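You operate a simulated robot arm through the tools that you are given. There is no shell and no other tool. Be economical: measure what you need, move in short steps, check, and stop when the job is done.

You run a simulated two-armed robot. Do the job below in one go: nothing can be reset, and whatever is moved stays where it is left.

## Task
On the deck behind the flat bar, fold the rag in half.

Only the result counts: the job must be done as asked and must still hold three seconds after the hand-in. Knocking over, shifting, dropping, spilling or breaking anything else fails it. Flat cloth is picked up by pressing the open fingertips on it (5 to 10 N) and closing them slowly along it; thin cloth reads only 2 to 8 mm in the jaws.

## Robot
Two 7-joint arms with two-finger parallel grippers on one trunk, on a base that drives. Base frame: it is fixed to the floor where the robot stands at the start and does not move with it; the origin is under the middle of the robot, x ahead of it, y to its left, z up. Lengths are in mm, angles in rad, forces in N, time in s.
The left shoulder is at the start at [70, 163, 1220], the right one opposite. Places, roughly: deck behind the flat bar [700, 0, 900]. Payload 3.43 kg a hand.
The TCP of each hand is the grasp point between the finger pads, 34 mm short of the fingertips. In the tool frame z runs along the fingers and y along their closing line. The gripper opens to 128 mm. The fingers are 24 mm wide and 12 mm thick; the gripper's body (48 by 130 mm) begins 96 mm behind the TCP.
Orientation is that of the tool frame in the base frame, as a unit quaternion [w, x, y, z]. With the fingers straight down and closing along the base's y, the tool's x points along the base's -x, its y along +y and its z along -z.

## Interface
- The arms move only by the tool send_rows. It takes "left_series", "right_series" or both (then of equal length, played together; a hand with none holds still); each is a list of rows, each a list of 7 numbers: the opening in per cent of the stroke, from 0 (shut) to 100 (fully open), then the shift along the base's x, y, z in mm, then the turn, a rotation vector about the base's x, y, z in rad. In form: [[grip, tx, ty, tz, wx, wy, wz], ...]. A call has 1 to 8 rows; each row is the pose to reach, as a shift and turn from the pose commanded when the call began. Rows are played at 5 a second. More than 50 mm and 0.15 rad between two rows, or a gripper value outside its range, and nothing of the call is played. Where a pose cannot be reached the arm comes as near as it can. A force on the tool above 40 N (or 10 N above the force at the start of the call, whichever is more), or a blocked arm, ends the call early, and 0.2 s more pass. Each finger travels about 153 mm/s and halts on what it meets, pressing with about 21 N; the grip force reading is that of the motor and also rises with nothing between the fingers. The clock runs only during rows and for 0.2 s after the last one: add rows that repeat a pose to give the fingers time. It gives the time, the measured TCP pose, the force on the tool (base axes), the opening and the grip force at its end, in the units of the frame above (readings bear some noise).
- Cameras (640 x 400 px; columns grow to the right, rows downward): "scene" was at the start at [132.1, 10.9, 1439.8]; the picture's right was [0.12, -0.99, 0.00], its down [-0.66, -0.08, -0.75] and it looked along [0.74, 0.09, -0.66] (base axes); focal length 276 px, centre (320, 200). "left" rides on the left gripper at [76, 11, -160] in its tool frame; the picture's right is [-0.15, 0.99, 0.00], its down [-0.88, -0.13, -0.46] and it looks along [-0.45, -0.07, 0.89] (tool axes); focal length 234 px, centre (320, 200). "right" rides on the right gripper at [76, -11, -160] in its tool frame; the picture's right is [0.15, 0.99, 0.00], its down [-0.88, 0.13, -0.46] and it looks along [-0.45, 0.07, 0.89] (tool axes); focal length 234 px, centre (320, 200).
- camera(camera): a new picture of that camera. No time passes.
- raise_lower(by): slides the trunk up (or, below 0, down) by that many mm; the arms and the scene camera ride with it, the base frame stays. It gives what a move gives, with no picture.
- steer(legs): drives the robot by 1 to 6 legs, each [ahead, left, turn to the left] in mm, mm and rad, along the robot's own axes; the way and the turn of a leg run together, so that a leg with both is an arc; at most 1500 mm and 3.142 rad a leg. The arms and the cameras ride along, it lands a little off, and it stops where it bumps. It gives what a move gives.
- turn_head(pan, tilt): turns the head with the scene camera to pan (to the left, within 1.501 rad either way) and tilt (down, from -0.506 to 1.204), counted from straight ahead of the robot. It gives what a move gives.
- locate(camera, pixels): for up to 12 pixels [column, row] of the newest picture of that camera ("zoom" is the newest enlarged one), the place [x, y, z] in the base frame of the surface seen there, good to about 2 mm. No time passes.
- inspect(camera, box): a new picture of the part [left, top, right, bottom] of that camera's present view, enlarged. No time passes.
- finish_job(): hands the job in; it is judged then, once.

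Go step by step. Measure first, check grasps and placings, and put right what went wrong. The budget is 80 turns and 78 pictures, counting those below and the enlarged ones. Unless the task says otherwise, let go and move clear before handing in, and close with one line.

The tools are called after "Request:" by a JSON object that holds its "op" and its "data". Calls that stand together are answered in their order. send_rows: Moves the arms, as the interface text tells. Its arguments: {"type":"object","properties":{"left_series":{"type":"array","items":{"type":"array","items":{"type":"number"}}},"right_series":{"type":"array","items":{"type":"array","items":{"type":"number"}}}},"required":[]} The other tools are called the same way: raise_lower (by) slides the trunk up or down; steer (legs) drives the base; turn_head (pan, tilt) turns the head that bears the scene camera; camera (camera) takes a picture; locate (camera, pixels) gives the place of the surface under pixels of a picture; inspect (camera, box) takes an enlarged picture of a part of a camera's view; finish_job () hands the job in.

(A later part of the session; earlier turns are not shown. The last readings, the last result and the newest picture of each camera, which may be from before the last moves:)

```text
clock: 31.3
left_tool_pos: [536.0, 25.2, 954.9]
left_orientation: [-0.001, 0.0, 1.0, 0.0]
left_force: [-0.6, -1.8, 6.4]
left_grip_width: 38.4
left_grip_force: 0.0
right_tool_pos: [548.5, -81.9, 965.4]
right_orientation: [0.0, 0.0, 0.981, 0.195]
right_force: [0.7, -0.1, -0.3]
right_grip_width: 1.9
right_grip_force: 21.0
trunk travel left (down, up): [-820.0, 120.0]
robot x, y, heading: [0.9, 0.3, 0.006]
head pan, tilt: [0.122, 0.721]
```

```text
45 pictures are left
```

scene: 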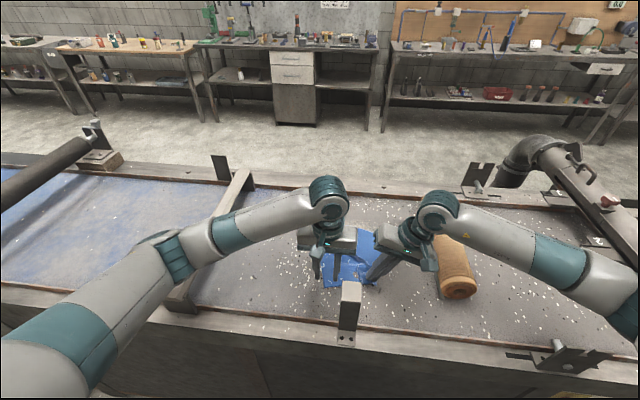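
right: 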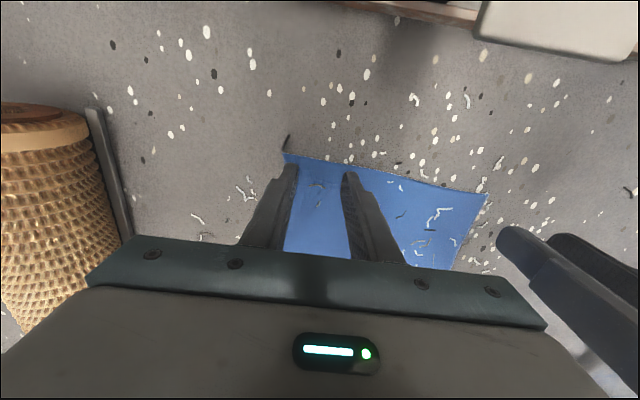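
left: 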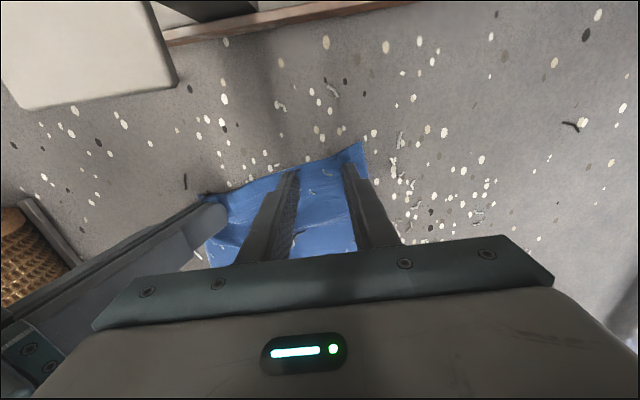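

6.4 N with both fingers on the cloth. I'll close slowly.

Request:
{"op": "send_rows", "data": {"left_series": [[28, 0, 0, -0.2, 0, 0, 0], [26, 0, 0, -0.2, 0, 0, 0], [24, 0, 0, -0.2, 0, 0, 0], [22, 0, 0, -0.2, 0, 0, 0], [20, 0, 0, -0.2, 0, 0, 0], [18, 0, 0, -0.2, 0, 0, 0], [16, 0, 0, -0.2, 0, 0, 0], [14, 0, 0, -0.2, 0, 0, 0]]}}

Request:
{"op": "inspect", "data": {"camera": "left", "box": [180, 100, 480, 290]}}

```text
clock: 33.1
left_tool_pos: [537.0, 26.6, 956.1]
left_orientation: [0.0, 0.001, 1.0, 0.001]
left_force: [0.5, 0.1, 8.6]
left_grip_width: 17.3
left_grip_force: 0.1
right_tool_pos: [549.6, -81.4, 966.2]
right_orientation: [-0.001, 0.0, 0.981, 0.194]
right_force: [0.9, 0.6, -0.3]
right_grip_width: 2.0
right_grip_force: 20.2
trunk travel left (down, up): [-820.0, 120.0]
robot x, y, heading: [5.7, 0.7, -0.004]
head pan, tilt: [0.122, 0.721]
```

```text
2.11 times, centred on (330, 195) of left
```

zoom: 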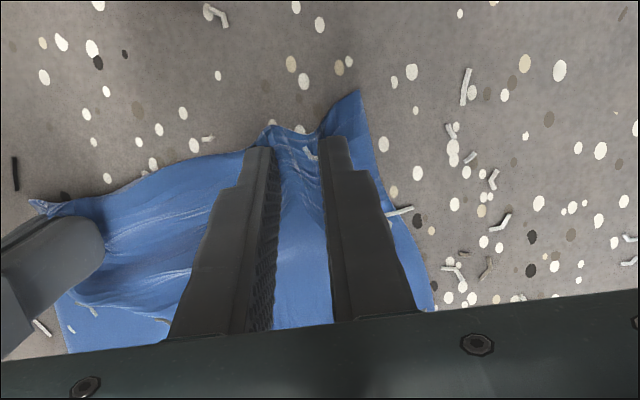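

A ruck is clearly forming between the left fingers, at 8.6 N. I'll keep closing.

Request:
{"op": "send_rows", "data": {"left_series": [[12, 0, 0, 0, 0, 0, 0], [10, 0, 0, 0, 0, 0, 0], [8, 0, 0, 0, 0, 0, 0], [6, 0, 0, 0, 0, 0, 0], [4, 0, 0, 0, 0, 0, 0], [2, 0, 0, 0, 0, 0, 0], [0, 0, 0, 0, 0, 0, 0], [0, 0, 0, 0, 0, 0, 0]]}}

Request:
{"op": "inspect", "data": {"camera": "left", "box": [180, 100, 480, 290]}}

```text
clock: 34.9
left_tool_pos: [536.5, 26.6, 955.5]
left_orientation: [0.0, 0.0, 1.0, 0.0]
left_force: [0.1, 0.6, 9.3]
left_grip_width: 0.2
left_grip_force: 21.0
right_tool_pos: [548.8, -80.4, 967.2]
right_orientation: [0.0, 0.001, 0.981, 0.195]
right_force: [-0.7, 0.3, 1.1]
right_grip_width: 1.9
right_grip_force: 21.0
trunk travel left (down, up): [-820.0, 120.0]
robot x, y, heading: [5.8, 0.4, -0.007]
head pan, tilt: [0.122, 0.721]
```

```text
2.11 times, centred on (330, 195) of left
```

zoom: 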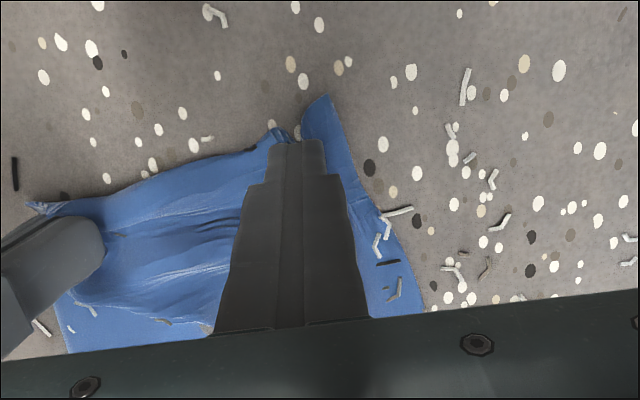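

The jaws read 0.2 mm although a ruck shows at zoom (285,130). I'll lift a little to test.

Request:
{"op": "send_rows", "data": {"left_series": [[0, 0, 0, 8, 0, 0, 0], [0, 0, 0, 20, 0, 0, 0], [0, 0, 0, 20, 0, 0, 0]]}}

Request:
{"op": "inspect", "data": {"camera": "left", "box": [180, 100, 480, 290]}}

```text
clock: 35.7
left_tool_pos: [540.2, 24.6, 974.4]
left_orientation: [0.0, 0.0, 1.0, 0.0]
left_force: [-0.3, -0.1, -0.3]
left_grip_width: 0.0
left_grip_force: 21.2
right_tool_pos: [548.5, -81.1, 965.5]
right_orientation: [0.0, 0.001, 0.981, 0.195]
right_force: [-0.2, -0.4, -0.8]
right_grip_width: 1.8
right_grip_force: 21.3
trunk travel left (down, up): [-820.0, 120.0]
robot x, y, heading: [-2.0, 0.3, -0.003]
head pan, tilt: [0.122, 0.721]
```

```text
2.11 times, centred on (330, 195) of left
```

zoom: 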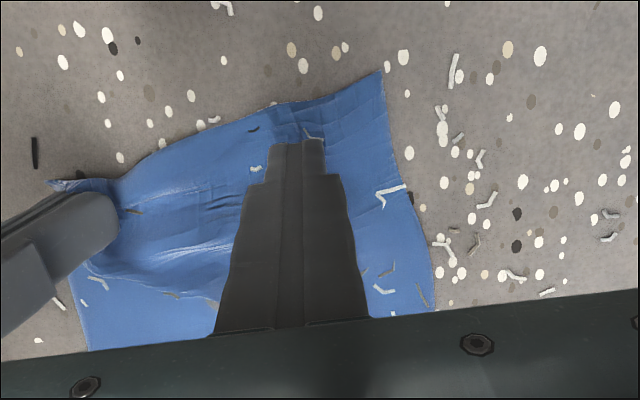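

It slipped. The one success pressed harder in the first half and eased at the end, from 38 mm wide. I'll remeasure and repeat that profile further inside.

Request:
{"op": "locate", "data": {"camera": "zoom", "pixels": [[380, 76], [270, 112], [425, 260], [150, 155]]}}

Request:
{"op": "send_rows", "data": {"left_series": [[20, 0, 0, 0, 0, 0, 0], [34, 3, 0, 0, 0, 0, 0], [34, 3, 0, -10, 0, 0, 0], [34, 3, 0, -18, 0, 0, 0], [34, 3, 0, -20.3, 0, 0, 0], [34, 3, 0, -20.3, 0, 0, 0]]}}

Request:
{"op": "inspect", "data": {"camera": "left", "box": [180, 100, 480, 290]}}

```text
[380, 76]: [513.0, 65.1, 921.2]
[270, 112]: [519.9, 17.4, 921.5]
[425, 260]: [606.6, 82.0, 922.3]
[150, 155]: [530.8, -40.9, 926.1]
```

```text
clock: 37.1
left_tool_pos: [539.9, 25.7, 956.9]
left_orientation: [0.0, 0.001, 1.0, 0.001]
left_force: [1.8, -0.7, 7.0]
left_grip_width: 43.7
left_grip_force: 0.0
right_tool_pos: [549.5, -81.8, 966.6]
right_orientation: [-0.001, 0.0, 0.981, 0.194]
right_force: [-0.5, -0.9, 0.1]
right_grip_width: 1.8
right_grip_force: 20.7
trunk travel left (down, up): [-820.0, 120.0]
robot x, y, heading: [0.4, 3.5, -0.0]
head pan, tilt: [0.122, 0.721]
```

```text
2.11 times, centred on (330, 195) of left
```

zoom: 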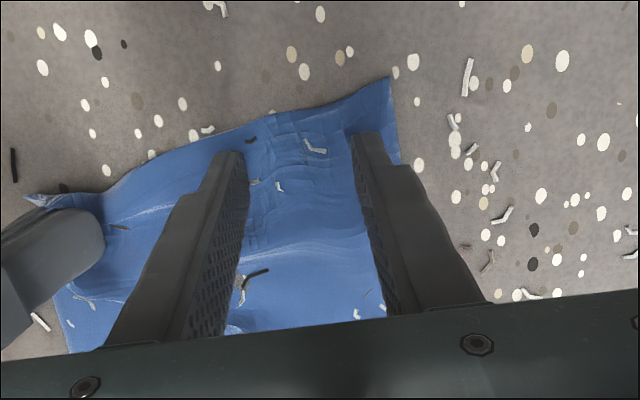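

Good position with the whole finger on the cloth. I'll press firmer and close the first part.

Request:
{"op": "send_rows", "data": {"left_series": [[34, 0, 0, -0.6, 0, 0, 0], [32, 0, 0, -0.6, 0, 0, 0], [30, 0, 0, -0.6, 0, 0, 0], [28, 0, 0, -0.6, 0, 0, 0], [26, 0, 0, -0.6, 0, 0, 0], [24, 0, 0, -0.6, 0, 0, 0], [22, 0, 0, -0.6, 0, 0, 0], [20, 0, 0, -0.6, 0, 0, 0]]}}

Request:
{"op": "inspect", "data": {"camera": "left", "box": [180, 100, 480, 290]}}

```text
clock: 38.9
left_tool_pos: [539.2, 24.8, 956.4]
left_orientation: [0.001, 0.0, 1.0, 0.001]
left_force: [1.3, -4.1, 20.2]
left_grip_width: 24.8
left_grip_force: 0.2
right_tool_pos: [548.4, -80.8, 965.9]
right_orientation: [0.0, 0.0, 0.981, 0.194]
right_force: [-1.4, 2.9, 0.2]
right_grip_width: 1.7
right_grip_force: 21.2
trunk travel left (down, up): [-820.0, 120.0]
robot x, y, heading: [2.0, 2.2, -0.0]
head pan, tilt: [0.122, 0.721]
```

```text
2.11 times, centred on (330, 195) of left
```

zoom: 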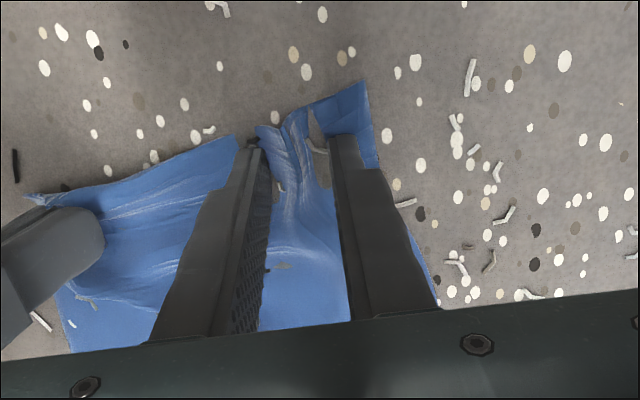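

A much taller ruck has formed between the fingers. I'll ease the press while closing the rest.

Request:
{"op": "send_rows", "data": {"left_series": [[17, 0, 0, 0, 0, 0, 0], [15, 0, 0, 0, 0, 0, 0], [13, 0, 0, 0.2, 0, 0, 0], [11, 0, 0, 0.4, 0, 0, 0], [8, 0, 0, 0.5, 0, 0, 0], [5, 0, 0, 0.6, 0, 0, 0], [2, 0, 0, 0.6, 0, 0, 0], [0, 0, 0, 0.6, 0, 0, 0]]}}

Request:
{"op": "inspect", "data": {"camera": "left", "box": [180, 100, 480, 290]}}

```text
clock: 40.7
left_tool_pos: [539.5, 24.7, 955.3]
left_orientation: [0.001, 0.0, 1.0, -0.001]
left_force: [3.7, -17.5, 22.8]
left_grip_width: 11.1
left_grip_force: 21.5
right_tool_pos: [548.6, -81.2, 966.2]
right_orientation: [0.001, 0.0, 0.981, 0.193]
right_force: [-2.9, 15.1, -2.2]
right_grip_width: 2.1
right_grip_force: 21.2
trunk travel left (down, up): [-820.0, 120.0]
robot x, y, heading: [-0.8, -1.6, 0.001]
head pan, tilt: [0.122, 0.721]
```

```text
2.11 times, centred on (330, 195) of left
```

zoom: 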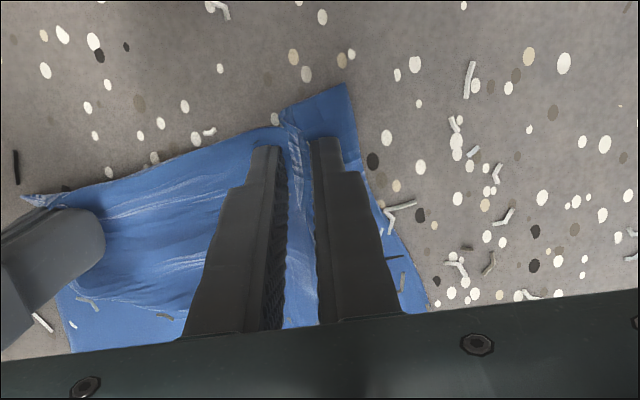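

The left fingers stopped at 11 mm because the cloth is taut between the hands (±16 N in y). I'll ease the right hand 8 mm inward while the left keeps closing.

Request:
{"op": "send_rows", "data": {"left_series": [[0, 0, 0, 0.2, 0, 0, 0], [0, 0, 0, 0.4, 0, 0, 0], [0, 0, 0, 0.6, 0, 0, 0], [0, 0, 0, 0.6, 0, 0, 0], [0, 0, 0, 0.6, 0, 0, 0]], "right_series": [[0, 0, 3, 0, 0, 0, 0], [0, 0, 6, 0, 0, 0, 0], [0, 0, 8, 0, 0, 0, 0], [0, 0, 8, 0, 0, 0, 0], [0, 0, 8, 0, 0, 0, 0]]}}

Request:
{"op": "inspect", "data": {"camera": "left", "box": [180, 100, 480, 290]}}

```text
clock: 41.9
left_tool_pos: [538.7, 25.5, 956.6]
left_orientation: [0.001, 0.0, 1.0, 0.0]
left_force: [2.5, -1.7, 21.4]
left_grip_width: 9.9
left_grip_force: 21.2
right_tool_pos: [548.7, -72.8, 966.7]
right_orientation: [0.001, 0.0, 0.981, 0.193]
right_force: [-0.7, 0.8, 0.9]
right_grip_width: 1.7
right_grip_force: 21.1
trunk travel left (down, up): [-820.0, 120.0]
robot x, y, heading: [0.2, -0.1, -0.002]
head pan, tilt: [0.122, 0.721]
```

```text
2.11 times, centred on (330, 195) of left
```

zoom: 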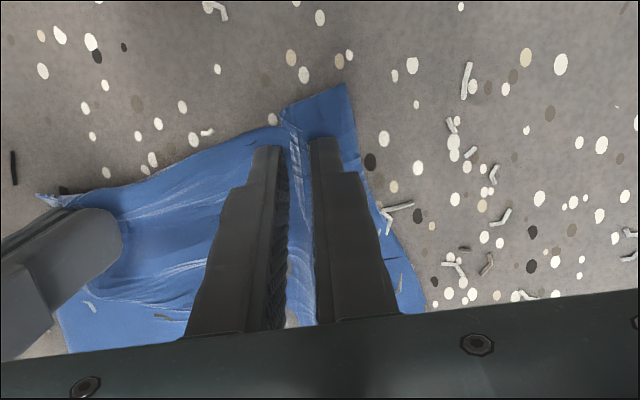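

The tension is gone, but the jaws still stand at 9.9 mm. I'll reduce the press and let them close.

Request:
{"op": "send_rows", "data": {"left_series": [[0, 0, 0, 0.4, 0, 0, 0], [0, 0, 0, 0.8, 0, 0, 0], [0, 0, 0, 0.8, 0, 0, 0], [0, 0, 0, 0.8, 0, 0, 0]]}}

Request:
{"op": "inspect", "data": {"camera": "left", "box": [180, 100, 480, 290]}}

```text
clock: 42.9
left_tool_pos: [539.0, 25.6, 955.5]
left_orientation: [-0.001, 0.0, 1.0, 0.0]
left_force: [3.7, -2.7, 18.8]
left_grip_width: 9.9
left_grip_force: 20.8
right_tool_pos: [549.8, -73.4, 966.9]
right_orientation: [0.0, -0.001, 0.981, 0.195]
right_force: [-0.7, 0.6, -0.8]
right_grip_width: 1.8
right_grip_force: 20.8
trunk travel left (down, up): [-820.0, 120.0]
robot x, y, heading: [-2.0, -0.6, -0.001]
head pan, tilt: [0.122, 0.721]
```

```text
2.11 times, centred on (330, 195) of left
```

zoom: 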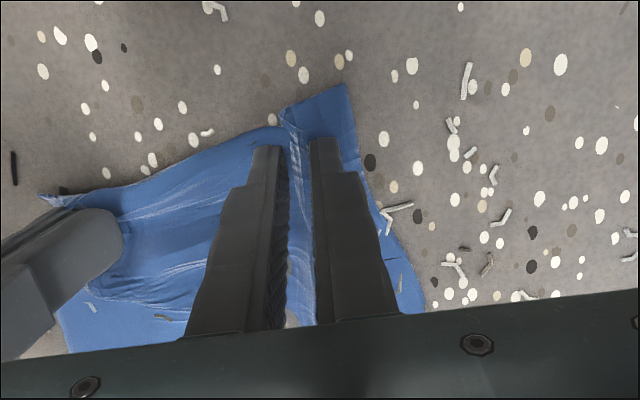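

The jaws hold a steady 9.9 mm at 21 N, so a bundle is probably gripped. Test lift.

Request:
{"op": "send_rows", "data": {"left_series": [[0, 0, 0, 3, 0, 0, 0], [0, 0, 0, 8, 0, 0, 0], [0, 0, 0, 15, 0, 0, 0], [0, 0, 0, 15, 0, 0, 0]]}}

Request:
{"op": "inspect", "data": {"camera": "left", "box": [180, 100, 480, 290]}}

Request:
{"op": "inspect", "data": {"camera": "scene", "box": [290, 190, 430, 300]}}

```text
clock: 43.9
left_tool_pos: [538.8, 25.7, 969.7]
left_orientation: [-0.001, 0.0, 1.0, 0.0]
left_force: [1.8, -7.3, 0.9]
left_grip_width: 2.7
left_grip_force: 21.3
right_tool_pos: [549.7, -73.0, 965.4]
right_orientation: [-0.001, 0.0, 0.981, 0.194]
right_force: [-2.9, 8.6, 0.2]
right_grip_width: 2.0
right_grip_force: 21.3
trunk travel left (down, up): [-820.0, 120.0]
robot x, y, heading: [1.0, 1.6, 0.003]
head pan, tilt: [0.122, 0.721]
```

```text
2.11 times, centred on (330, 195) of left
```

zoom: 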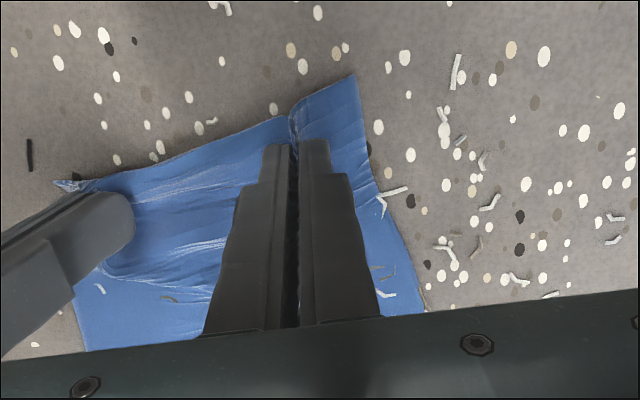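

```text
3.64 times, centred on (360, 245) of scene
```

zoom: 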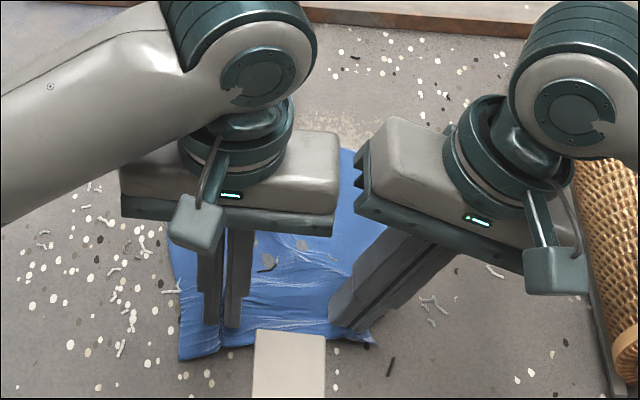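

Both hands now hold the near edge (2.7 and 2.0 mm) with slight tension. I'll begin the fold by lifting and moving forward a little, then view the far edge.

Request:
{"op": "send_rows", "data": {"left_series": [[0, 0, -1, 10, 0, 0, 0], [0, 4, -2, 22, 0, 0, 0], [0, 10, -2, 34, 0, 0, 0], [0, 18, -2, 46, 0, 0, 0], [0, 28, -2, 56, 0, 0, 0], [0, 28, -2, 56, 0, 0, 0]], "right_series": [[0, 0, 1, 10, 0, 0, 0], [0, 4, 1, 22, 0, 0, 0], [0, 10, 1, 34, 0, 0, 0], [0, 18, 1, 46, 0, 0, 0], [0, 28, 1, 56, 0, 0, 0], [0, 28, 1, 56, 0, 0, 0]]}}

Request:
{"op": "camera", "data": {"camera": "scene"}}

Request:
{"op": "camera", "data": {"camera": "left"}}

Request:
{"op": "camera", "data": {"camera": "right"}}

```text
clock: 45.3
left_tool_pos: [566.5, 23.8, 1027.2]
left_orientation: [0.0, -0.001, 1.0, 0.001]
left_force: [0.3, -0.8, -0.3]
left_grip_width: 2.1
left_grip_force: 21.4
right_tool_pos: [578.6, -70.4, 1019.9]
right_orientation: [0.0, 0.0, 0.981, 0.193]
right_force: [-0.6, 0.9, 0.1]
right_grip_width: 1.9
right_grip_force: 20.9
trunk travel left (down, up): [-820.0, 120.0]
robot x, y, heading: [-0.7, 3.9, 0.003]
head pan, tilt: [0.122, 0.721]
```

```text
34 pictures are left
```

scene: 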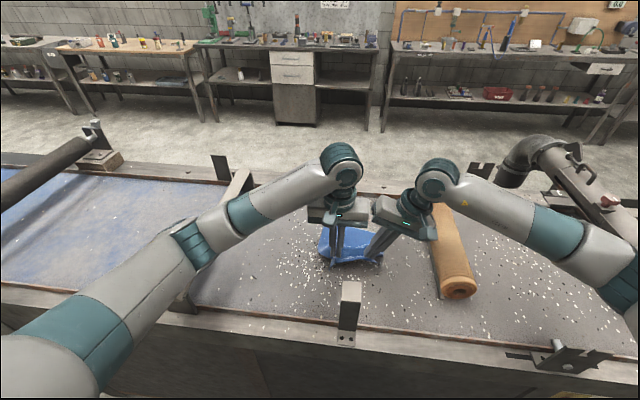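

```text
33 pictures are left
```

left: 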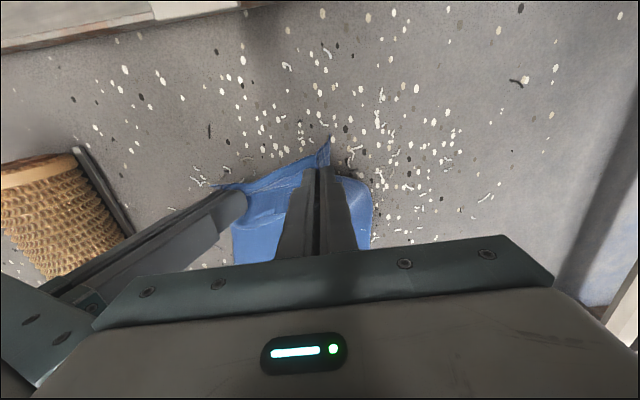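

```text
32 pictures are left
```

right: 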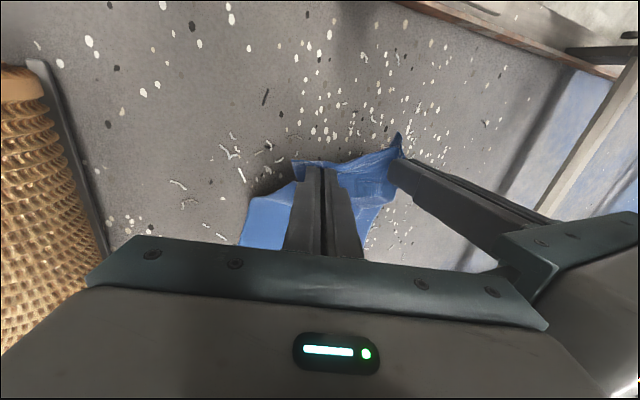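

Both hold the lifted edge. I'll enlarge the scene to find the far corners.

Request:
{"op": "inspect", "data": {"camera": "scene", "box": [290, 190, 430, 290]}}

```text
4.00 times, centred on (360, 240) of scene
```

zoom: 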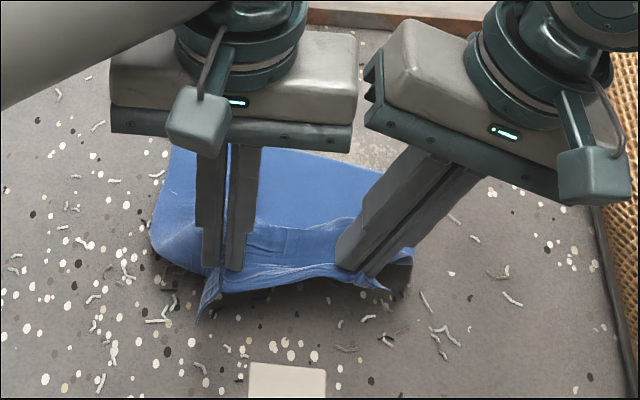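

Part of the far edge shows at zoom (175,148)–(372,165). I'll measure it.

Request:
{"op": "locate", "data": {"camera": "zoom", "pixels": [[176, 150], [300, 154], [340, 160], [372, 168], [155, 230], [410, 260], [270, 190], [340, 200]]}}

```text
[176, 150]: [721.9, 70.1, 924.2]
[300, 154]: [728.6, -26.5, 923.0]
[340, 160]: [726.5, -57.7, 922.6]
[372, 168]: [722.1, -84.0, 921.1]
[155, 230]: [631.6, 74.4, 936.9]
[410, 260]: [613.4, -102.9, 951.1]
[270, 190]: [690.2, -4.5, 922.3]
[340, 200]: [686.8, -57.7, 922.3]
```

The far edge lies at x≈725–730, y from about 75 to −105. I'll carry the held edge over in an arc, pitching the fingers to point forward so the free edge lands ahead of the fingers.

Request:
{"op": "send_rows", "data": {"left_series": [[0, 16, 0, 10, 0, -0.12, 0], [0, 37, 0, 16, 0, -0.24, 0], [0, 58, 0, 16, 0, -0.36, 0], [0, 80, 0, 11, 0, -0.48, 0], [0, 99, 0, 2, 0, -0.6, 0], [0, 117, 0, -8, 0, -0.7, 0], [0, 126, 0, -18, 0, -0.8, 0], [0, 126, 0, -18, 0, -0.8, 0]], "right_series": [[0, 14, 0, 10, 0, -0.12, 0], [0, 33, 0, 16, 0, -0.24, 0], [0, 52, 0, 16, 0, -0.36, 0], [0, 72, 0, 11, 0, -0.48, 0], [0, 89, 0, 2, 0, -0.6, 0], [0, 106, 0, -8, 0, -0.7, 0], [0, 114, 0, -18, 0, -0.8, 0], [0, 114, 0, -18, 0, -0.8, 0]]}}

Request:
{"op": "camera", "data": {"camera": "scene"}}

Request:
{"op": "inspect", "data": {"camera": "scene", "box": [290, 170, 430, 290]}}

```text
clock: 47.1
left_tool_pos: [693.0, 21.2, 1008.8]
left_orientation: [0.389, 0.0, 0.921, 0.0]
left_force: [-0.1, 0.3, -0.3]
left_grip_width: 2.2
left_grip_force: 20.9
right_tool_pos: [690.9, -70.0, 1003.8]
right_orientation: [0.383, -0.076, 0.903, 0.178]
right_force: [0.7, 0.1, 0.2]
right_grip_width: 1.7
right_grip_force: 21.1
trunk travel left (down, up): [-820.0, 120.0]
robot x, y, heading: [-0.8, -3.6, -0.004]
head pan, tilt: [0.122, 0.721]
```

```text
30 pictures are left
```

scene: 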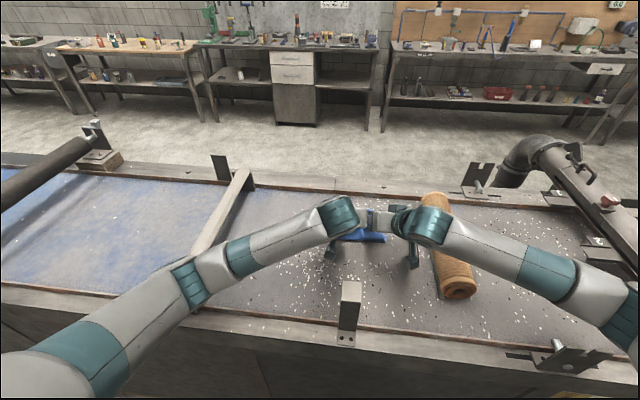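

```text
3.33 times, centred on (360, 230) of scene
```

zoom: 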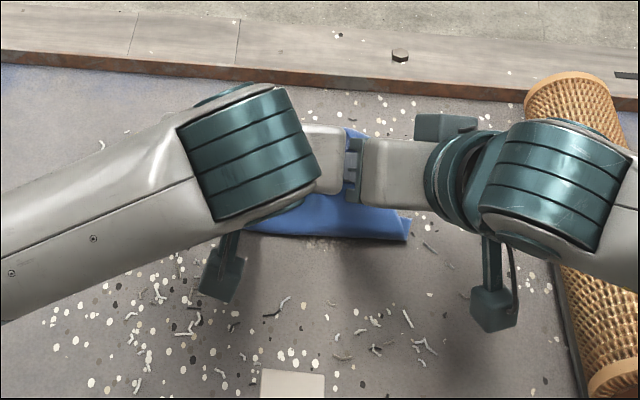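

The fold is forming, with the loop's near line at zoom (245–410, 235). I'll look through the hand cameras at the far edge.

Request:
{"op": "camera", "data": {"camera": "left"}}

Request:
{"op": "camera", "data": {"camera": "right"}}

Request:
{"op": "locate", "data": {"camera": "zoom", "pixels": [[260, 230], [330, 236], [400, 238], [408, 222], [330, 205]]}}

```text
28 pictures are left
```

left: 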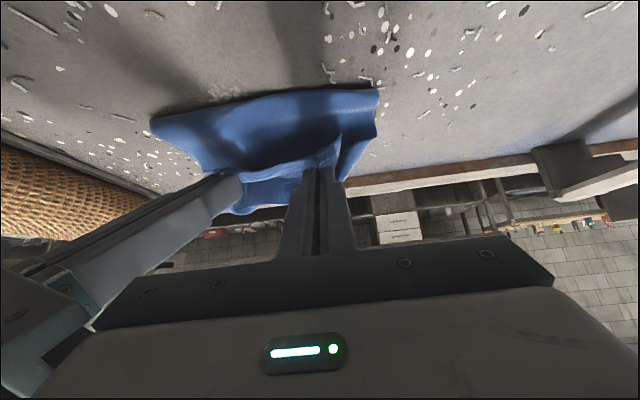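

```text
27 pictures are left
```

right: 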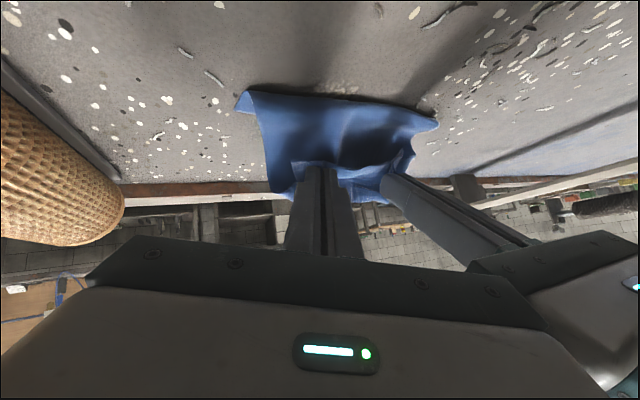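

```text
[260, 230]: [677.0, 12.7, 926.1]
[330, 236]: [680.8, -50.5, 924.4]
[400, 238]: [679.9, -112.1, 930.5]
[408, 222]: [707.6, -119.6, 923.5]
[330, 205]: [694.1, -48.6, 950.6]
```

The fold line is already at x≈678. I'll check whether the bottom layer was dragged by locating the blue strip between the grippers, at zoom (348,130–200).

Request:
{"op": "locate", "data": {"camera": "zoom", "pixels": [[352, 129], [349, 140], [350, 190], [305, 215], [345, 132]]}}

Request:
{"op": "locate", "data": {"camera": "left", "pixels": [[240, 98], [160, 125], [375, 92], [374, 130], [330, 125], [260, 140], [355, 165]]}}

Request:
{"op": "locate", "data": {"camera": "right", "pixels": [[245, 98], [435, 122], [330, 100], [280, 165], [268, 150], [340, 140]]}}

```text
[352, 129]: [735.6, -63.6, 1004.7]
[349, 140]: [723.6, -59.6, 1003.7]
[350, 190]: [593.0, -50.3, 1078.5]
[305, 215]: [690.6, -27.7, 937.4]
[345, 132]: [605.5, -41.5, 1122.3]
```

```text
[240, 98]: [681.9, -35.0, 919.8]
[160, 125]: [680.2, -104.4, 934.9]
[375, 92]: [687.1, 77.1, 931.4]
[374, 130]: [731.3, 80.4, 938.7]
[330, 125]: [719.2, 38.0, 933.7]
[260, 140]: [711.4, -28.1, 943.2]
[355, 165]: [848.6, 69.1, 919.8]
```

```text
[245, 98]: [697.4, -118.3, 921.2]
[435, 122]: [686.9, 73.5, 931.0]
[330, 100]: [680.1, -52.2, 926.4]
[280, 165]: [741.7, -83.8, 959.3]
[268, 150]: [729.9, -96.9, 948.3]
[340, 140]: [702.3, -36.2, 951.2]
```

Unclear still; I'll check the blue just above the fingertips in the hand views to see where the bottom layer ends.

Request:
{"op": "locate", "data": {"camera": "left", "pixels": [[265, 190], [250, 205], [280, 178], [345, 165], [340, 175], [360, 140], [290, 120], [220, 160]]}}

Request:
{"op": "locate", "data": {"camera": "right", "pixels": [[288, 190], [365, 180], [370, 197], [282, 182], [300, 130], [400, 160], [250, 120]]}}

Request:
{"op": "inspect", "data": {"camera": "left", "box": [130, 70, 430, 260]}}

```text
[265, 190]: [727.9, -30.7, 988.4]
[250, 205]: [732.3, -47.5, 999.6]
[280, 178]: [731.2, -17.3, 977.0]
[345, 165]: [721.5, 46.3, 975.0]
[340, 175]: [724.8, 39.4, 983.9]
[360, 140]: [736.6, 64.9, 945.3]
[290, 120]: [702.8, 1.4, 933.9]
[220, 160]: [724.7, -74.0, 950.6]
```

```text
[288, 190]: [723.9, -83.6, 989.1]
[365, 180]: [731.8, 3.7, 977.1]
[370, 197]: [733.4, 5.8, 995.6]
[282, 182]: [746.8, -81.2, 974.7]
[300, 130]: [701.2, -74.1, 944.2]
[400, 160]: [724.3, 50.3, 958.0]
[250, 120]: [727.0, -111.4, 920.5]
```

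```text
2.11 times, centred on (280, 165) of left
```

zoom: 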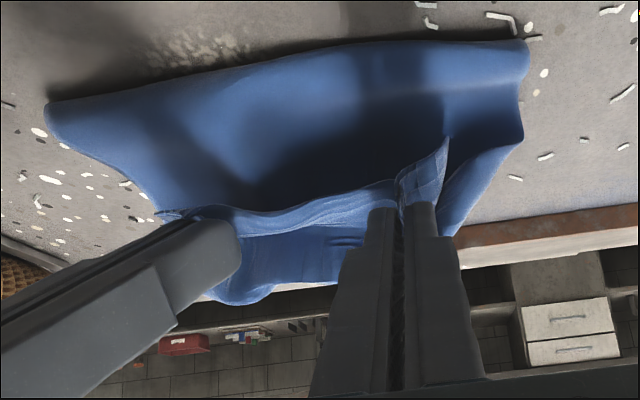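

The sheet rises from the fold line (x≈680) up over the fingertips, with the edge still pointing back toward the robot. I'll go forward past the far edge, lower until the free edge touches, then draw back slightly so the edge lies forward.

Request:
{"op": "send_rows", "data": {"left_series": [[0, 18, 0, -8, 0, 0, 0], [0, 35, 0, -18, 0, 0, 0], [0, 38, 0, -30, 0, 0, 0], [0, 36, 0, -38, 0, 0, 0], [0, 30, 0, -42, 0, 0, 0], [0, 23, 0, -45, 0, 0, 0], [0, 23, 0, -45, 0, 0, 0]], "right_series": [[0, 18, 0, -8, 0, 0, 0], [0, 35, 0, -17, 0, 0, 0], [0, 38, 0, -28, 0, 0, 0], [0, 36, 0, -36, 0, 0, 0], [0, 30, 0, -40, 0, 0, 0], [0, 23, 0, -43, 0, 0, 0], [0, 23, 0, -43, 0, 0, 0]]}}

Request:
{"op": "inspect", "data": {"camera": "left", "box": [130, 70, 430, 260]}}

Request:
{"op": "inspect", "data": {"camera": "right", "box": [190, 50, 490, 240]}}

```text
clock: 48.7
left_tool_pos: [718.0, 23.8, 964.2]
left_orientation: [0.389, 0.001, 0.921, 0.0]
left_force: [0.6, -1.0, 2.5]
left_grip_width: 2.0
left_grip_force: 21.2
right_tool_pos: [715.7, -71.3, 961.2]
right_orientation: [0.381, -0.075, 0.904, 0.178]
right_force: [0.5, -0.2, 0.3]
right_grip_width: 1.7
right_grip_force: 21.0
trunk travel left (down, up): [-820.0, 120.0]
robot x, y, heading: [0.7, 2.0, -0.001]
head pan, tilt: [0.122, 0.721]
```

```text
2.11 times, centred on (280, 165) of left
```

zoom: 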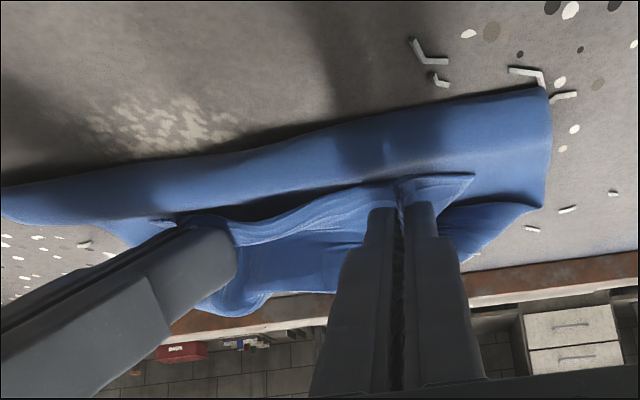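

```text
2.11 times, centred on (340, 145) of right
```

zoom: 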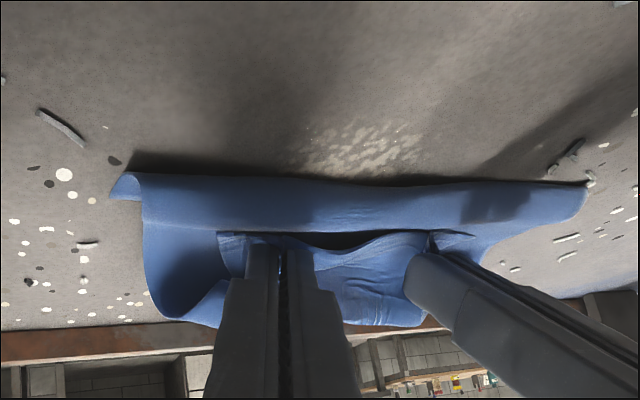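

The free edge still faces back onto the roll of the fold. I'll measure the fold line's position.

Request:
{"op": "locate", "data": {"camera": "zoom", "pixels": [[150, 190], [330, 185], [500, 190], [150, 260], [350, 260], [200, 300], [370, 315], [580, 210]]}}

Request:
{"op": "inspect", "data": {"camera": "scene", "box": [280, 170, 440, 280]}}

```text
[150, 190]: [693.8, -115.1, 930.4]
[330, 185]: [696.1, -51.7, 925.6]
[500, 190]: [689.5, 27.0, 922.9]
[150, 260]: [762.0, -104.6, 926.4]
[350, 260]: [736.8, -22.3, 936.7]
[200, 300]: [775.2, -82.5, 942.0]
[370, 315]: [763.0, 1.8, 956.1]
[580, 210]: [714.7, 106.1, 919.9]
```

```text
3.64 times, centred on (360, 225) of scene
```

zoom: 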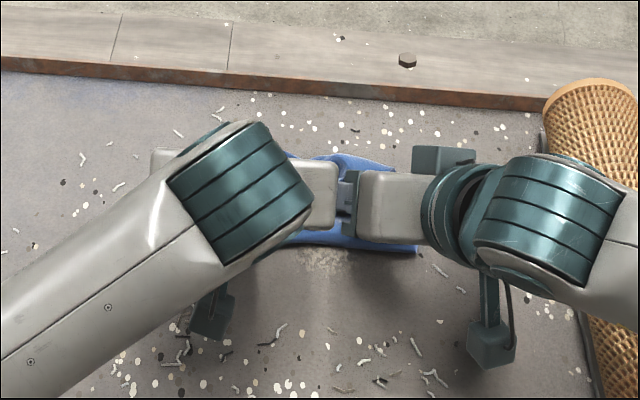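

Far-side blue now shows at zoom (300–390,155–165); I'll measure it.

Request:
{"op": "locate", "data": {"camera": "zoom", "pixels": [[345, 155], [370, 161], [390, 168], [318, 157], [345, 165], [410, 250], [300, 235], [320, 242]]}}

```text
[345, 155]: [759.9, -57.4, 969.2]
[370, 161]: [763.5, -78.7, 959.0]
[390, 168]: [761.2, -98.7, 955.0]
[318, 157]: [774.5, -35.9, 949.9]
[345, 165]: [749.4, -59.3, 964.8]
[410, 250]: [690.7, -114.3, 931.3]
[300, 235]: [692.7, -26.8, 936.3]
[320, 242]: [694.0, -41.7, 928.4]
```

The sheet bulges forward to x≈775 with its edge strip folded back. I'll raise the pinch over the bulge and pitch the fingers nearly level, so the edge points down ahead of the sheet.

Request:
{"op": "send_rows", "data": {"left_series": [[0, 0, 0, 25, 0, 0, 0], [0, 7, 0, 41, 0, -0.14, 0], [0, 20, 0, 43, 0, -0.27, 0], [0, 33, 0, 37, 0, -0.4, 0], [0, 36, 0, 29, 0, -0.4, 0], [0, 36, 0, 29, 0, -0.4, 0]], "right_series": [[0, 0, 0, 25, 0, 0, 0], [0, 7, 0, 41, 0, -0.14, 0], [0, 20, 0, 43, 0, -0.27, 0], [0, 33, 0, 37, 0, -0.4, 0], [0, 36, 0, 29, 0, -0.4, 0], [0, 36, 0, 29, 0, -0.4, 0]]}}

Request:
{"op": "camera", "data": {"camera": "scene"}}

Request:
{"op": "camera", "data": {"camera": "left"}}

```text
clock: 49.5
left_tool_pos: [730.2, 34.6, 1005.8]
left_orientation: [0.499, -0.006, 0.866, 0.005]
left_force: [3.6, 8.5, -4.1]
left_grip_width: 2.3
left_grip_force: 20.7
right_tool_pos: [726.9, -55.4, 1015.7]
right_orientation: [0.487, -0.116, 0.851, 0.158]
right_force: [-2.3, -6.9, 3.6]
right_grip_width: 2.0
right_grip_force: 21.0
right hand out of reach, approached as far as the arm can: row 3, 4
trunk travel left (down, up): [-820.0, 120.0]
robot x, y, heading: [-2.3, 1.5, -0.005]
head pan, tilt: [0.122, 0.721]
stopped in row 4 (left hand): the force on the tool passed its limit (the readings are from after the stop); the commanded pose is now the measured one
```

```text
22 pictures are left
```

scene: 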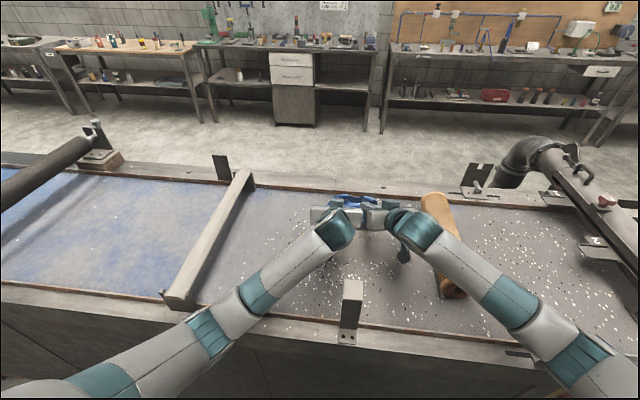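

```text
21 pictures are left
```

left: 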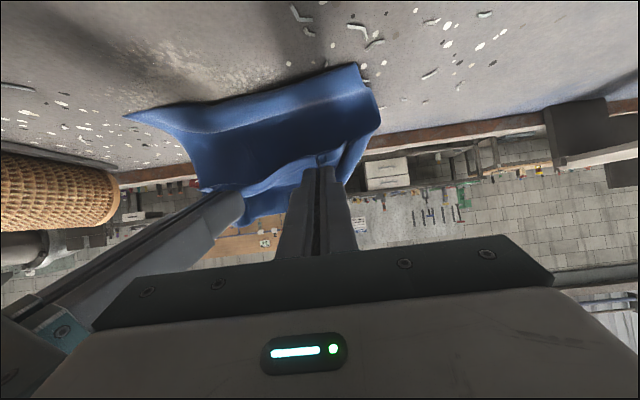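

The hands touched each other (±8 N in y) and the right wrist reached its limit at a pitch of about 1.04. That pitch will do: I'll part the hands slightly, then go forward and down so the edge touches first.

Request:
{"op": "send_rows", "data": {"left_series": [[0, 0, 3, 0, 0, 0, 0], [0, 10, 3, -6, 0, 0, 0], [0, 20, 3, -14, 0, 0, 0], [0, 27, 3, -24, 0, 0, 0], [0, 27, 3, -33, 0, 0, 0], [0, 27, 3, -33, 0, 0, 0]], "right_series": [[0, 0, -3, 0, 0, 0, 0], [0, 10, -3, -10, 0, 0, 0], [0, 20, -3, -22, 0, 0, 0], [0, 30, -3, -33, 0, 0, 0], [0, 30, -3, -42, 0, 0, 0], [0, 30, -3, -42, 0, 0, 0]]}}

Request:
{"op": "inspect", "data": {"camera": "left", "box": [110, 40, 430, 240]}}

Request:
{"op": "inspect", "data": {"camera": "scene", "box": [290, 170, 490, 310]}}

```text
clock: 50.9
left_tool_pos: [753.3, 35.0, 979.1]
left_orientation: [0.502, -0.004, 0.865, 0.004]
left_force: [0.2, 0.2, 0.1]
left_grip_width: 2.3
left_grip_force: 21.6
right_tool_pos: [755.5, -58.7, 980.3]
right_orientation: [0.489, -0.117, 0.849, 0.158]
right_force: [0.1, -1.0, -0.5]
right_grip_width: 2.0
right_grip_force: 21.3
trunk travel left (down, up): [-820.0, 120.0]
robot x, y, heading: [0.0, -1.9, -0.002]
head pan, tilt: [0.122, 0.721]
```

```text
2.00 times, centred on (270, 140) of left
```

zoom: 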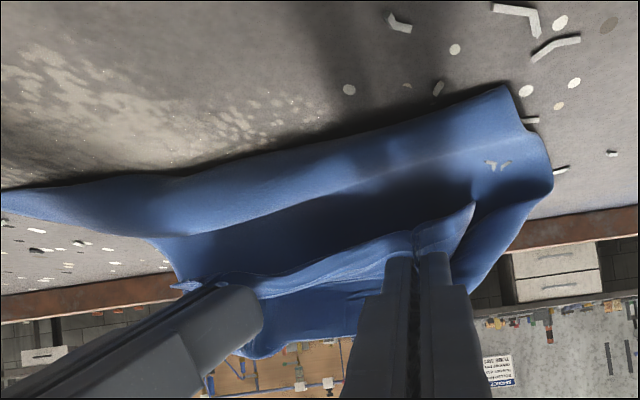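

```text
2.86 times, centred on (390, 240) of scene
```

zoom: 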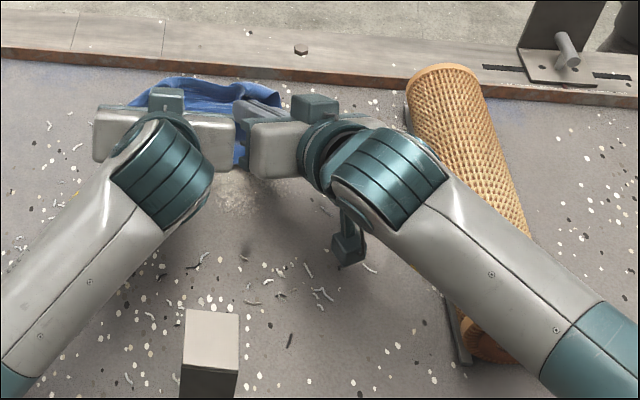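

The far side of the cloth shows at zoom (130–280, 78–110). I'll measure it and the fold line.

Request:
{"op": "locate", "data": {"camera": "zoom", "pixels": [[165, 82], [190, 78], [230, 85], [270, 90], [140, 98], [240, 150], [545, 300], [470, 340]]}}

Request:
{"op": "locate", "data": {"camera": "left", "pixels": [[140, 145], [200, 128], [260, 110], [350, 88], [380, 130], [345, 185], [340, 150]]}}

```text
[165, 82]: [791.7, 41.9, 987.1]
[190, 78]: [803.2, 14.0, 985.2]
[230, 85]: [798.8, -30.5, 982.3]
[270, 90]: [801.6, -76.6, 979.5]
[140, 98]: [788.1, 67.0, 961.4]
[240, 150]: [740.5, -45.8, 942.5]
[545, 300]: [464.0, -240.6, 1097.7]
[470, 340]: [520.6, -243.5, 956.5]
```

```text
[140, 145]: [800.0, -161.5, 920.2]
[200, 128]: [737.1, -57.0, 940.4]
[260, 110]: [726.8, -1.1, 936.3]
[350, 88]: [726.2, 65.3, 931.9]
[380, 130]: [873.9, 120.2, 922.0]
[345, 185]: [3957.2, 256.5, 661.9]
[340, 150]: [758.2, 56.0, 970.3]
```

The fold line is at x≈722 with the pinch at x≈783, so the bottom layer has crept forward with the sheet. The pinch is about above the far edge, so I'll lower with a slight backward draw and then open.

Request:
{"op": "send_rows", "data": {"left_series": [[0, 0, 0, -8, 0, 0, 0], [0, -3, 0, -15, 0, 0, 0], [0, -8, 0, -21, 0, 0, 0], [0, -14, 0, -25, 0, 0, 0], [0, -14, 0, -25, 0, 0, 0]], "right_series": [[0, 0, 0, -8, 0, 0, 0], [0, -3, 0, -15, 0, 0, 0], [0, -8, 0, -21, 0, 0, 0], [0, -14, 0, -25, 0, 0, 0], [0, -14, 0, -25, 0, 0, 0]]}}

Request:
{"op": "inspect", "data": {"camera": "left", "box": [110, 40, 430, 240]}}

```text
clock: 52.1
left_tool_pos: [745.4, 33.6, 948.1]
left_orientation: [0.499, -0.005, 0.867, 0.005]
left_force: [2.4, -0.9, 10.8]
left_grip_width: 2.0
left_grip_force: 20.6
right_tool_pos: [746.8, -60.4, 949.4]
right_orientation: [0.487, -0.117, 0.85, 0.162]
right_force: [1.2, 4.4, 12.9]
right_grip_width: 1.7
right_grip_force: 20.8
trunk travel left (down, up): [-820.0, 120.0]
robot x, y, heading: [-0.2, 0.2, -0.0]
head pan, tilt: [0.122, 0.721]
```

```text
2.00 times, centred on (270, 140) of left
```

zoom: 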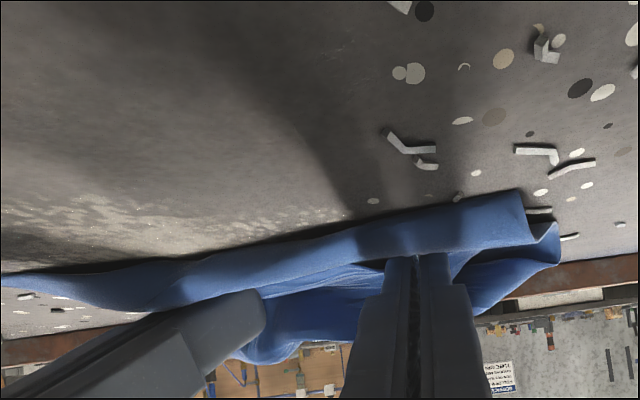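

Contact at 11–13 N. I'll open and withdraw straight back along the fingers, then look.

Request:
{"op": "send_rows", "data": {"left_series": [[0, 0, 0, 3, 0, 0, 0], [15, 0, 0, 3, 0, 0, 0], [30, 0, 0, 4, 0, 0, 0], [30, -10, 0, 12, 0, 0, 0], [30, -35, 0, 32, 0, 0, 0], [30, -60, 0, 60, 0, 0, 0], [30, -75, 10, 95, 0, 0, 0], [30, -80, 25, 135, 0, 0, 0]], "right_series": [[0, 0, 0, 3, 0, 0, 0], [15, 0, 0, 3, 0, 0, 0], [30, 0, 0, 4, 0, 0, 0], [30, -10, 0, 12, 0, 0, 0], [30, -35, 0, 32, 0, 0, 0], [30, -60, 0, 60, 0, 0, 0], [30, -75, -10, 95, 0, 0, 0], [30, -80, -25, 135, 0, 0, 0]]}}

Request:
{"op": "inspect", "data": {"camera": "scene", "box": [270, 150, 470, 290]}}

```text
clock: 53.9
left_tool_pos: [671.0, 82.2, 1072.7]
left_orientation: [0.496, 0.001, 0.868, 0.032]
left_force: [-0.2, 0.3, 0.7]
left_grip_width: 38.0
left_grip_force: 0.1
right_tool_pos: [665.7, -84.4, 1079.0]
right_orientation: [0.484, -0.115, 0.852, 0.161]
right_force: [0.6, -0.1, 0.0]
right_grip_width: 38.5
right_grip_force: 0.0
right hand out of reach, approached as far as the arm can: row 6
trunk travel left (down, up): [-820.0, 120.0]
robot x, y, heading: [2.0, -0.0, 0.002]
head pan, tilt: [0.122, 0.721]
```

```text
2.86 times, centred on (370, 220) of scene
```

zoom: 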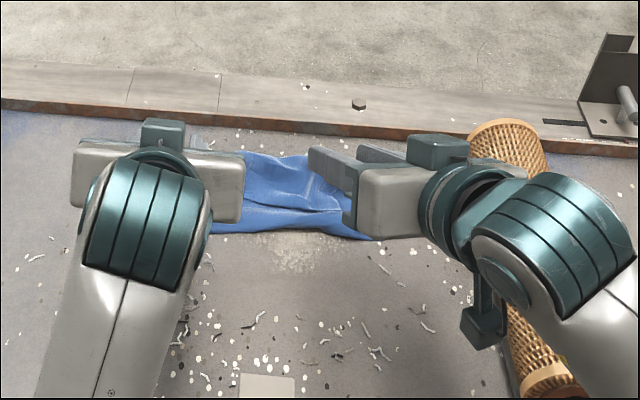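

The cloth is released. I'll retract both hands up and aside, bringing the fingers back to vertical.

Request:
{"op": "send_rows", "data": {"left_series": [[30, -10, 15, 15, 0, 0.13, 0], [30, -20, 30, 30, 0, 0.26, 0], [30, -30, 45, 45, 0, 0.39, 0], [30, -40, 60, 60, 0, 0.52, 0], [30, -50, 75, 70, 0, 0.65, 0], [30, -60, 90, 80, 0, 0.78, 0], [30, -70, 105, 90, 0, 0.91, 0], [30, -80, 120, 100, 0, 1.04, 0]], "right_series": [[30, -10, -15, 15, 0, 0.13, 0], [30, -20, -30, 30, 0, 0.26, 0], [30, -30, -45, 45, 0, 0.39, 0], [30, -40, -60, 60, 0, 0.52, 0], [30, -50, -75, 70, 0, 0.65, 0], [30, -60, -90, 80, 0, 0.78, 0], [30, -70, -105, 90, 0, 0.91, 0], [30, -80, -120, 100, 0, 1.04, 0]]}}

Request:
{"op": "inspect", "data": {"camera": "scene", "box": [280, 160, 440, 270]}}

```text
clock: 55.7
left_tool_pos: [731.0, 257.2, 1158.7]
left_orientation: [0.007, 0.001, 1.0, 0.006]
left_force: [-1.2, -0.1, -1.3]
left_grip_width: 38.3
left_grip_force: 0.2
left hand out of reach, approached as far as the arm can: row 4, 5, 6, 7, 8
right_tool_pos: [587.4, -208.3, 1181.5]
right_orientation: [-0.003, -0.021, 0.98, 0.198]
right_force: [0.2, 0.2, -0.6]
right_grip_width: 38.1
right_grip_force: 0.1
trunk travel left (down, up): [-820.0, 120.0]
robot x, y, heading: [0.3, 3.4, -0.0]
head pan, tilt: [0.122, 0.721]
```

```text
3.64 times, centred on (360, 215) of scene
```

zoom: 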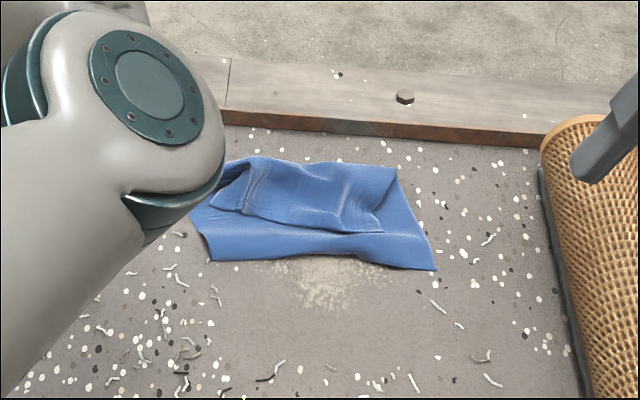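

A Z shape: the near fold line is at zoom (210–435, 262) and the rag's edge lies folded back on top at (210–380, 210–232). I'll measure it all.

Request:
{"op": "locate", "data": {"camera": "zoom", "pixels": [[212, 260], [325, 257], [434, 268], [250, 160], [310, 163], [393, 168], [212, 207], [300, 226], [380, 231], [192, 215], [340, 190], [300, 240]]}}

Request:
{"op": "camera", "data": {"camera": "scene"}}

```text
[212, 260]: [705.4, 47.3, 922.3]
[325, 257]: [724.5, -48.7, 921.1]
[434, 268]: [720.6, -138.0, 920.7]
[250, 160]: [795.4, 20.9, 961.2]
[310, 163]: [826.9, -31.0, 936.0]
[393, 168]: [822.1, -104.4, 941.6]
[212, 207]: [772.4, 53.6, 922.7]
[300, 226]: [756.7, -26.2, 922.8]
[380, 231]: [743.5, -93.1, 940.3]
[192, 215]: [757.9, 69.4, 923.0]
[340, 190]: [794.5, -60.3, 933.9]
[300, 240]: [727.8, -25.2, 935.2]
```

```text
15 pictures are left
```

scene: 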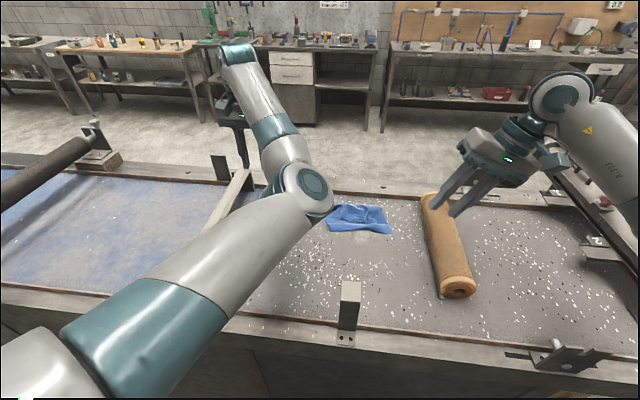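

The footprint is now about 110 × 190 mm, but the layers need a closer look. I'll bring the left arm back to its side and put the right hand camera above the rag.

Request:
{"op": "send_rows", "data": {"left_series": [[30, -20, 5, 0, 0, 0, 0], [30, -50, 10, 0, 0, 0, 0], [30, -80, 10, 0, 0, 0, 0], [30, -110, 10, 0, 0, 0, 0], [30, -110, 10, 0, 0, 0, 0]], "right_series": [[30, 20, 25, 0, -0.13, 0, 0], [30, 50, 50, 0, -0.26, 0, 0], [30, 80, 75, 0, -0.39, 0, 0], [30, 110, 100, 0, -0.39, 0, 0], [30, 110, 100, 0, -0.39, 0, 0]]}}

Request:
{"op": "camera", "data": {"camera": "right"}}

Request:
{"op": "inspect", "data": {"camera": "scene", "box": [300, 180, 420, 260]}}

```text
clock: 56.9
left_tool_pos: [670.1, 324.1, 1146.5]
left_orientation: [0.0, 0.0, 1.0, 0.007]
left_force: [0.2, -0.3, -0.2]
left_grip_width: 38.1
left_grip_force: 0.2
left hand out of reach, approached as far as the arm can: row 1, 2, 3, 4, 5
right_tool_pos: [700.2, -106.1, 1179.5]
right_orientation: [-0.006, -0.02, 1.0, 0.005]
right_force: [0.2, 0.6, 0.1]
right_grip_width: 38.4
right_grip_force: 0.1
trunk travel left (down, up): [-820.0, 120.0]
robot x, y, heading: [-2.2, 0.5, 0.001]
head pan, tilt: [0.122, 0.721]
```

```text
14 pictures are left
```

right: 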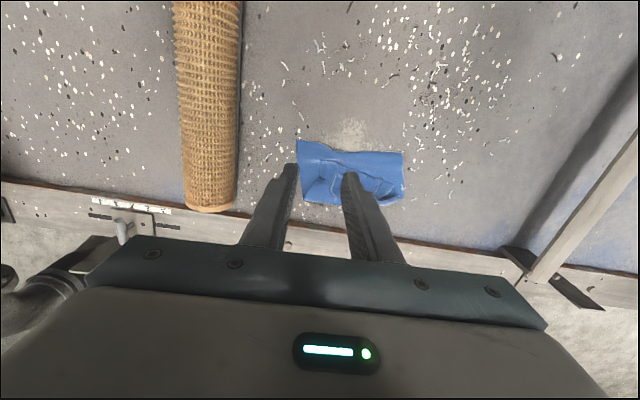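

```text
5.00 times, centred on (360, 220) of scene
```

zoom: 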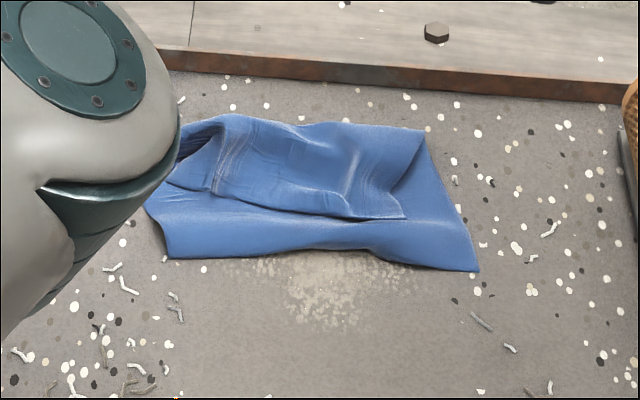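

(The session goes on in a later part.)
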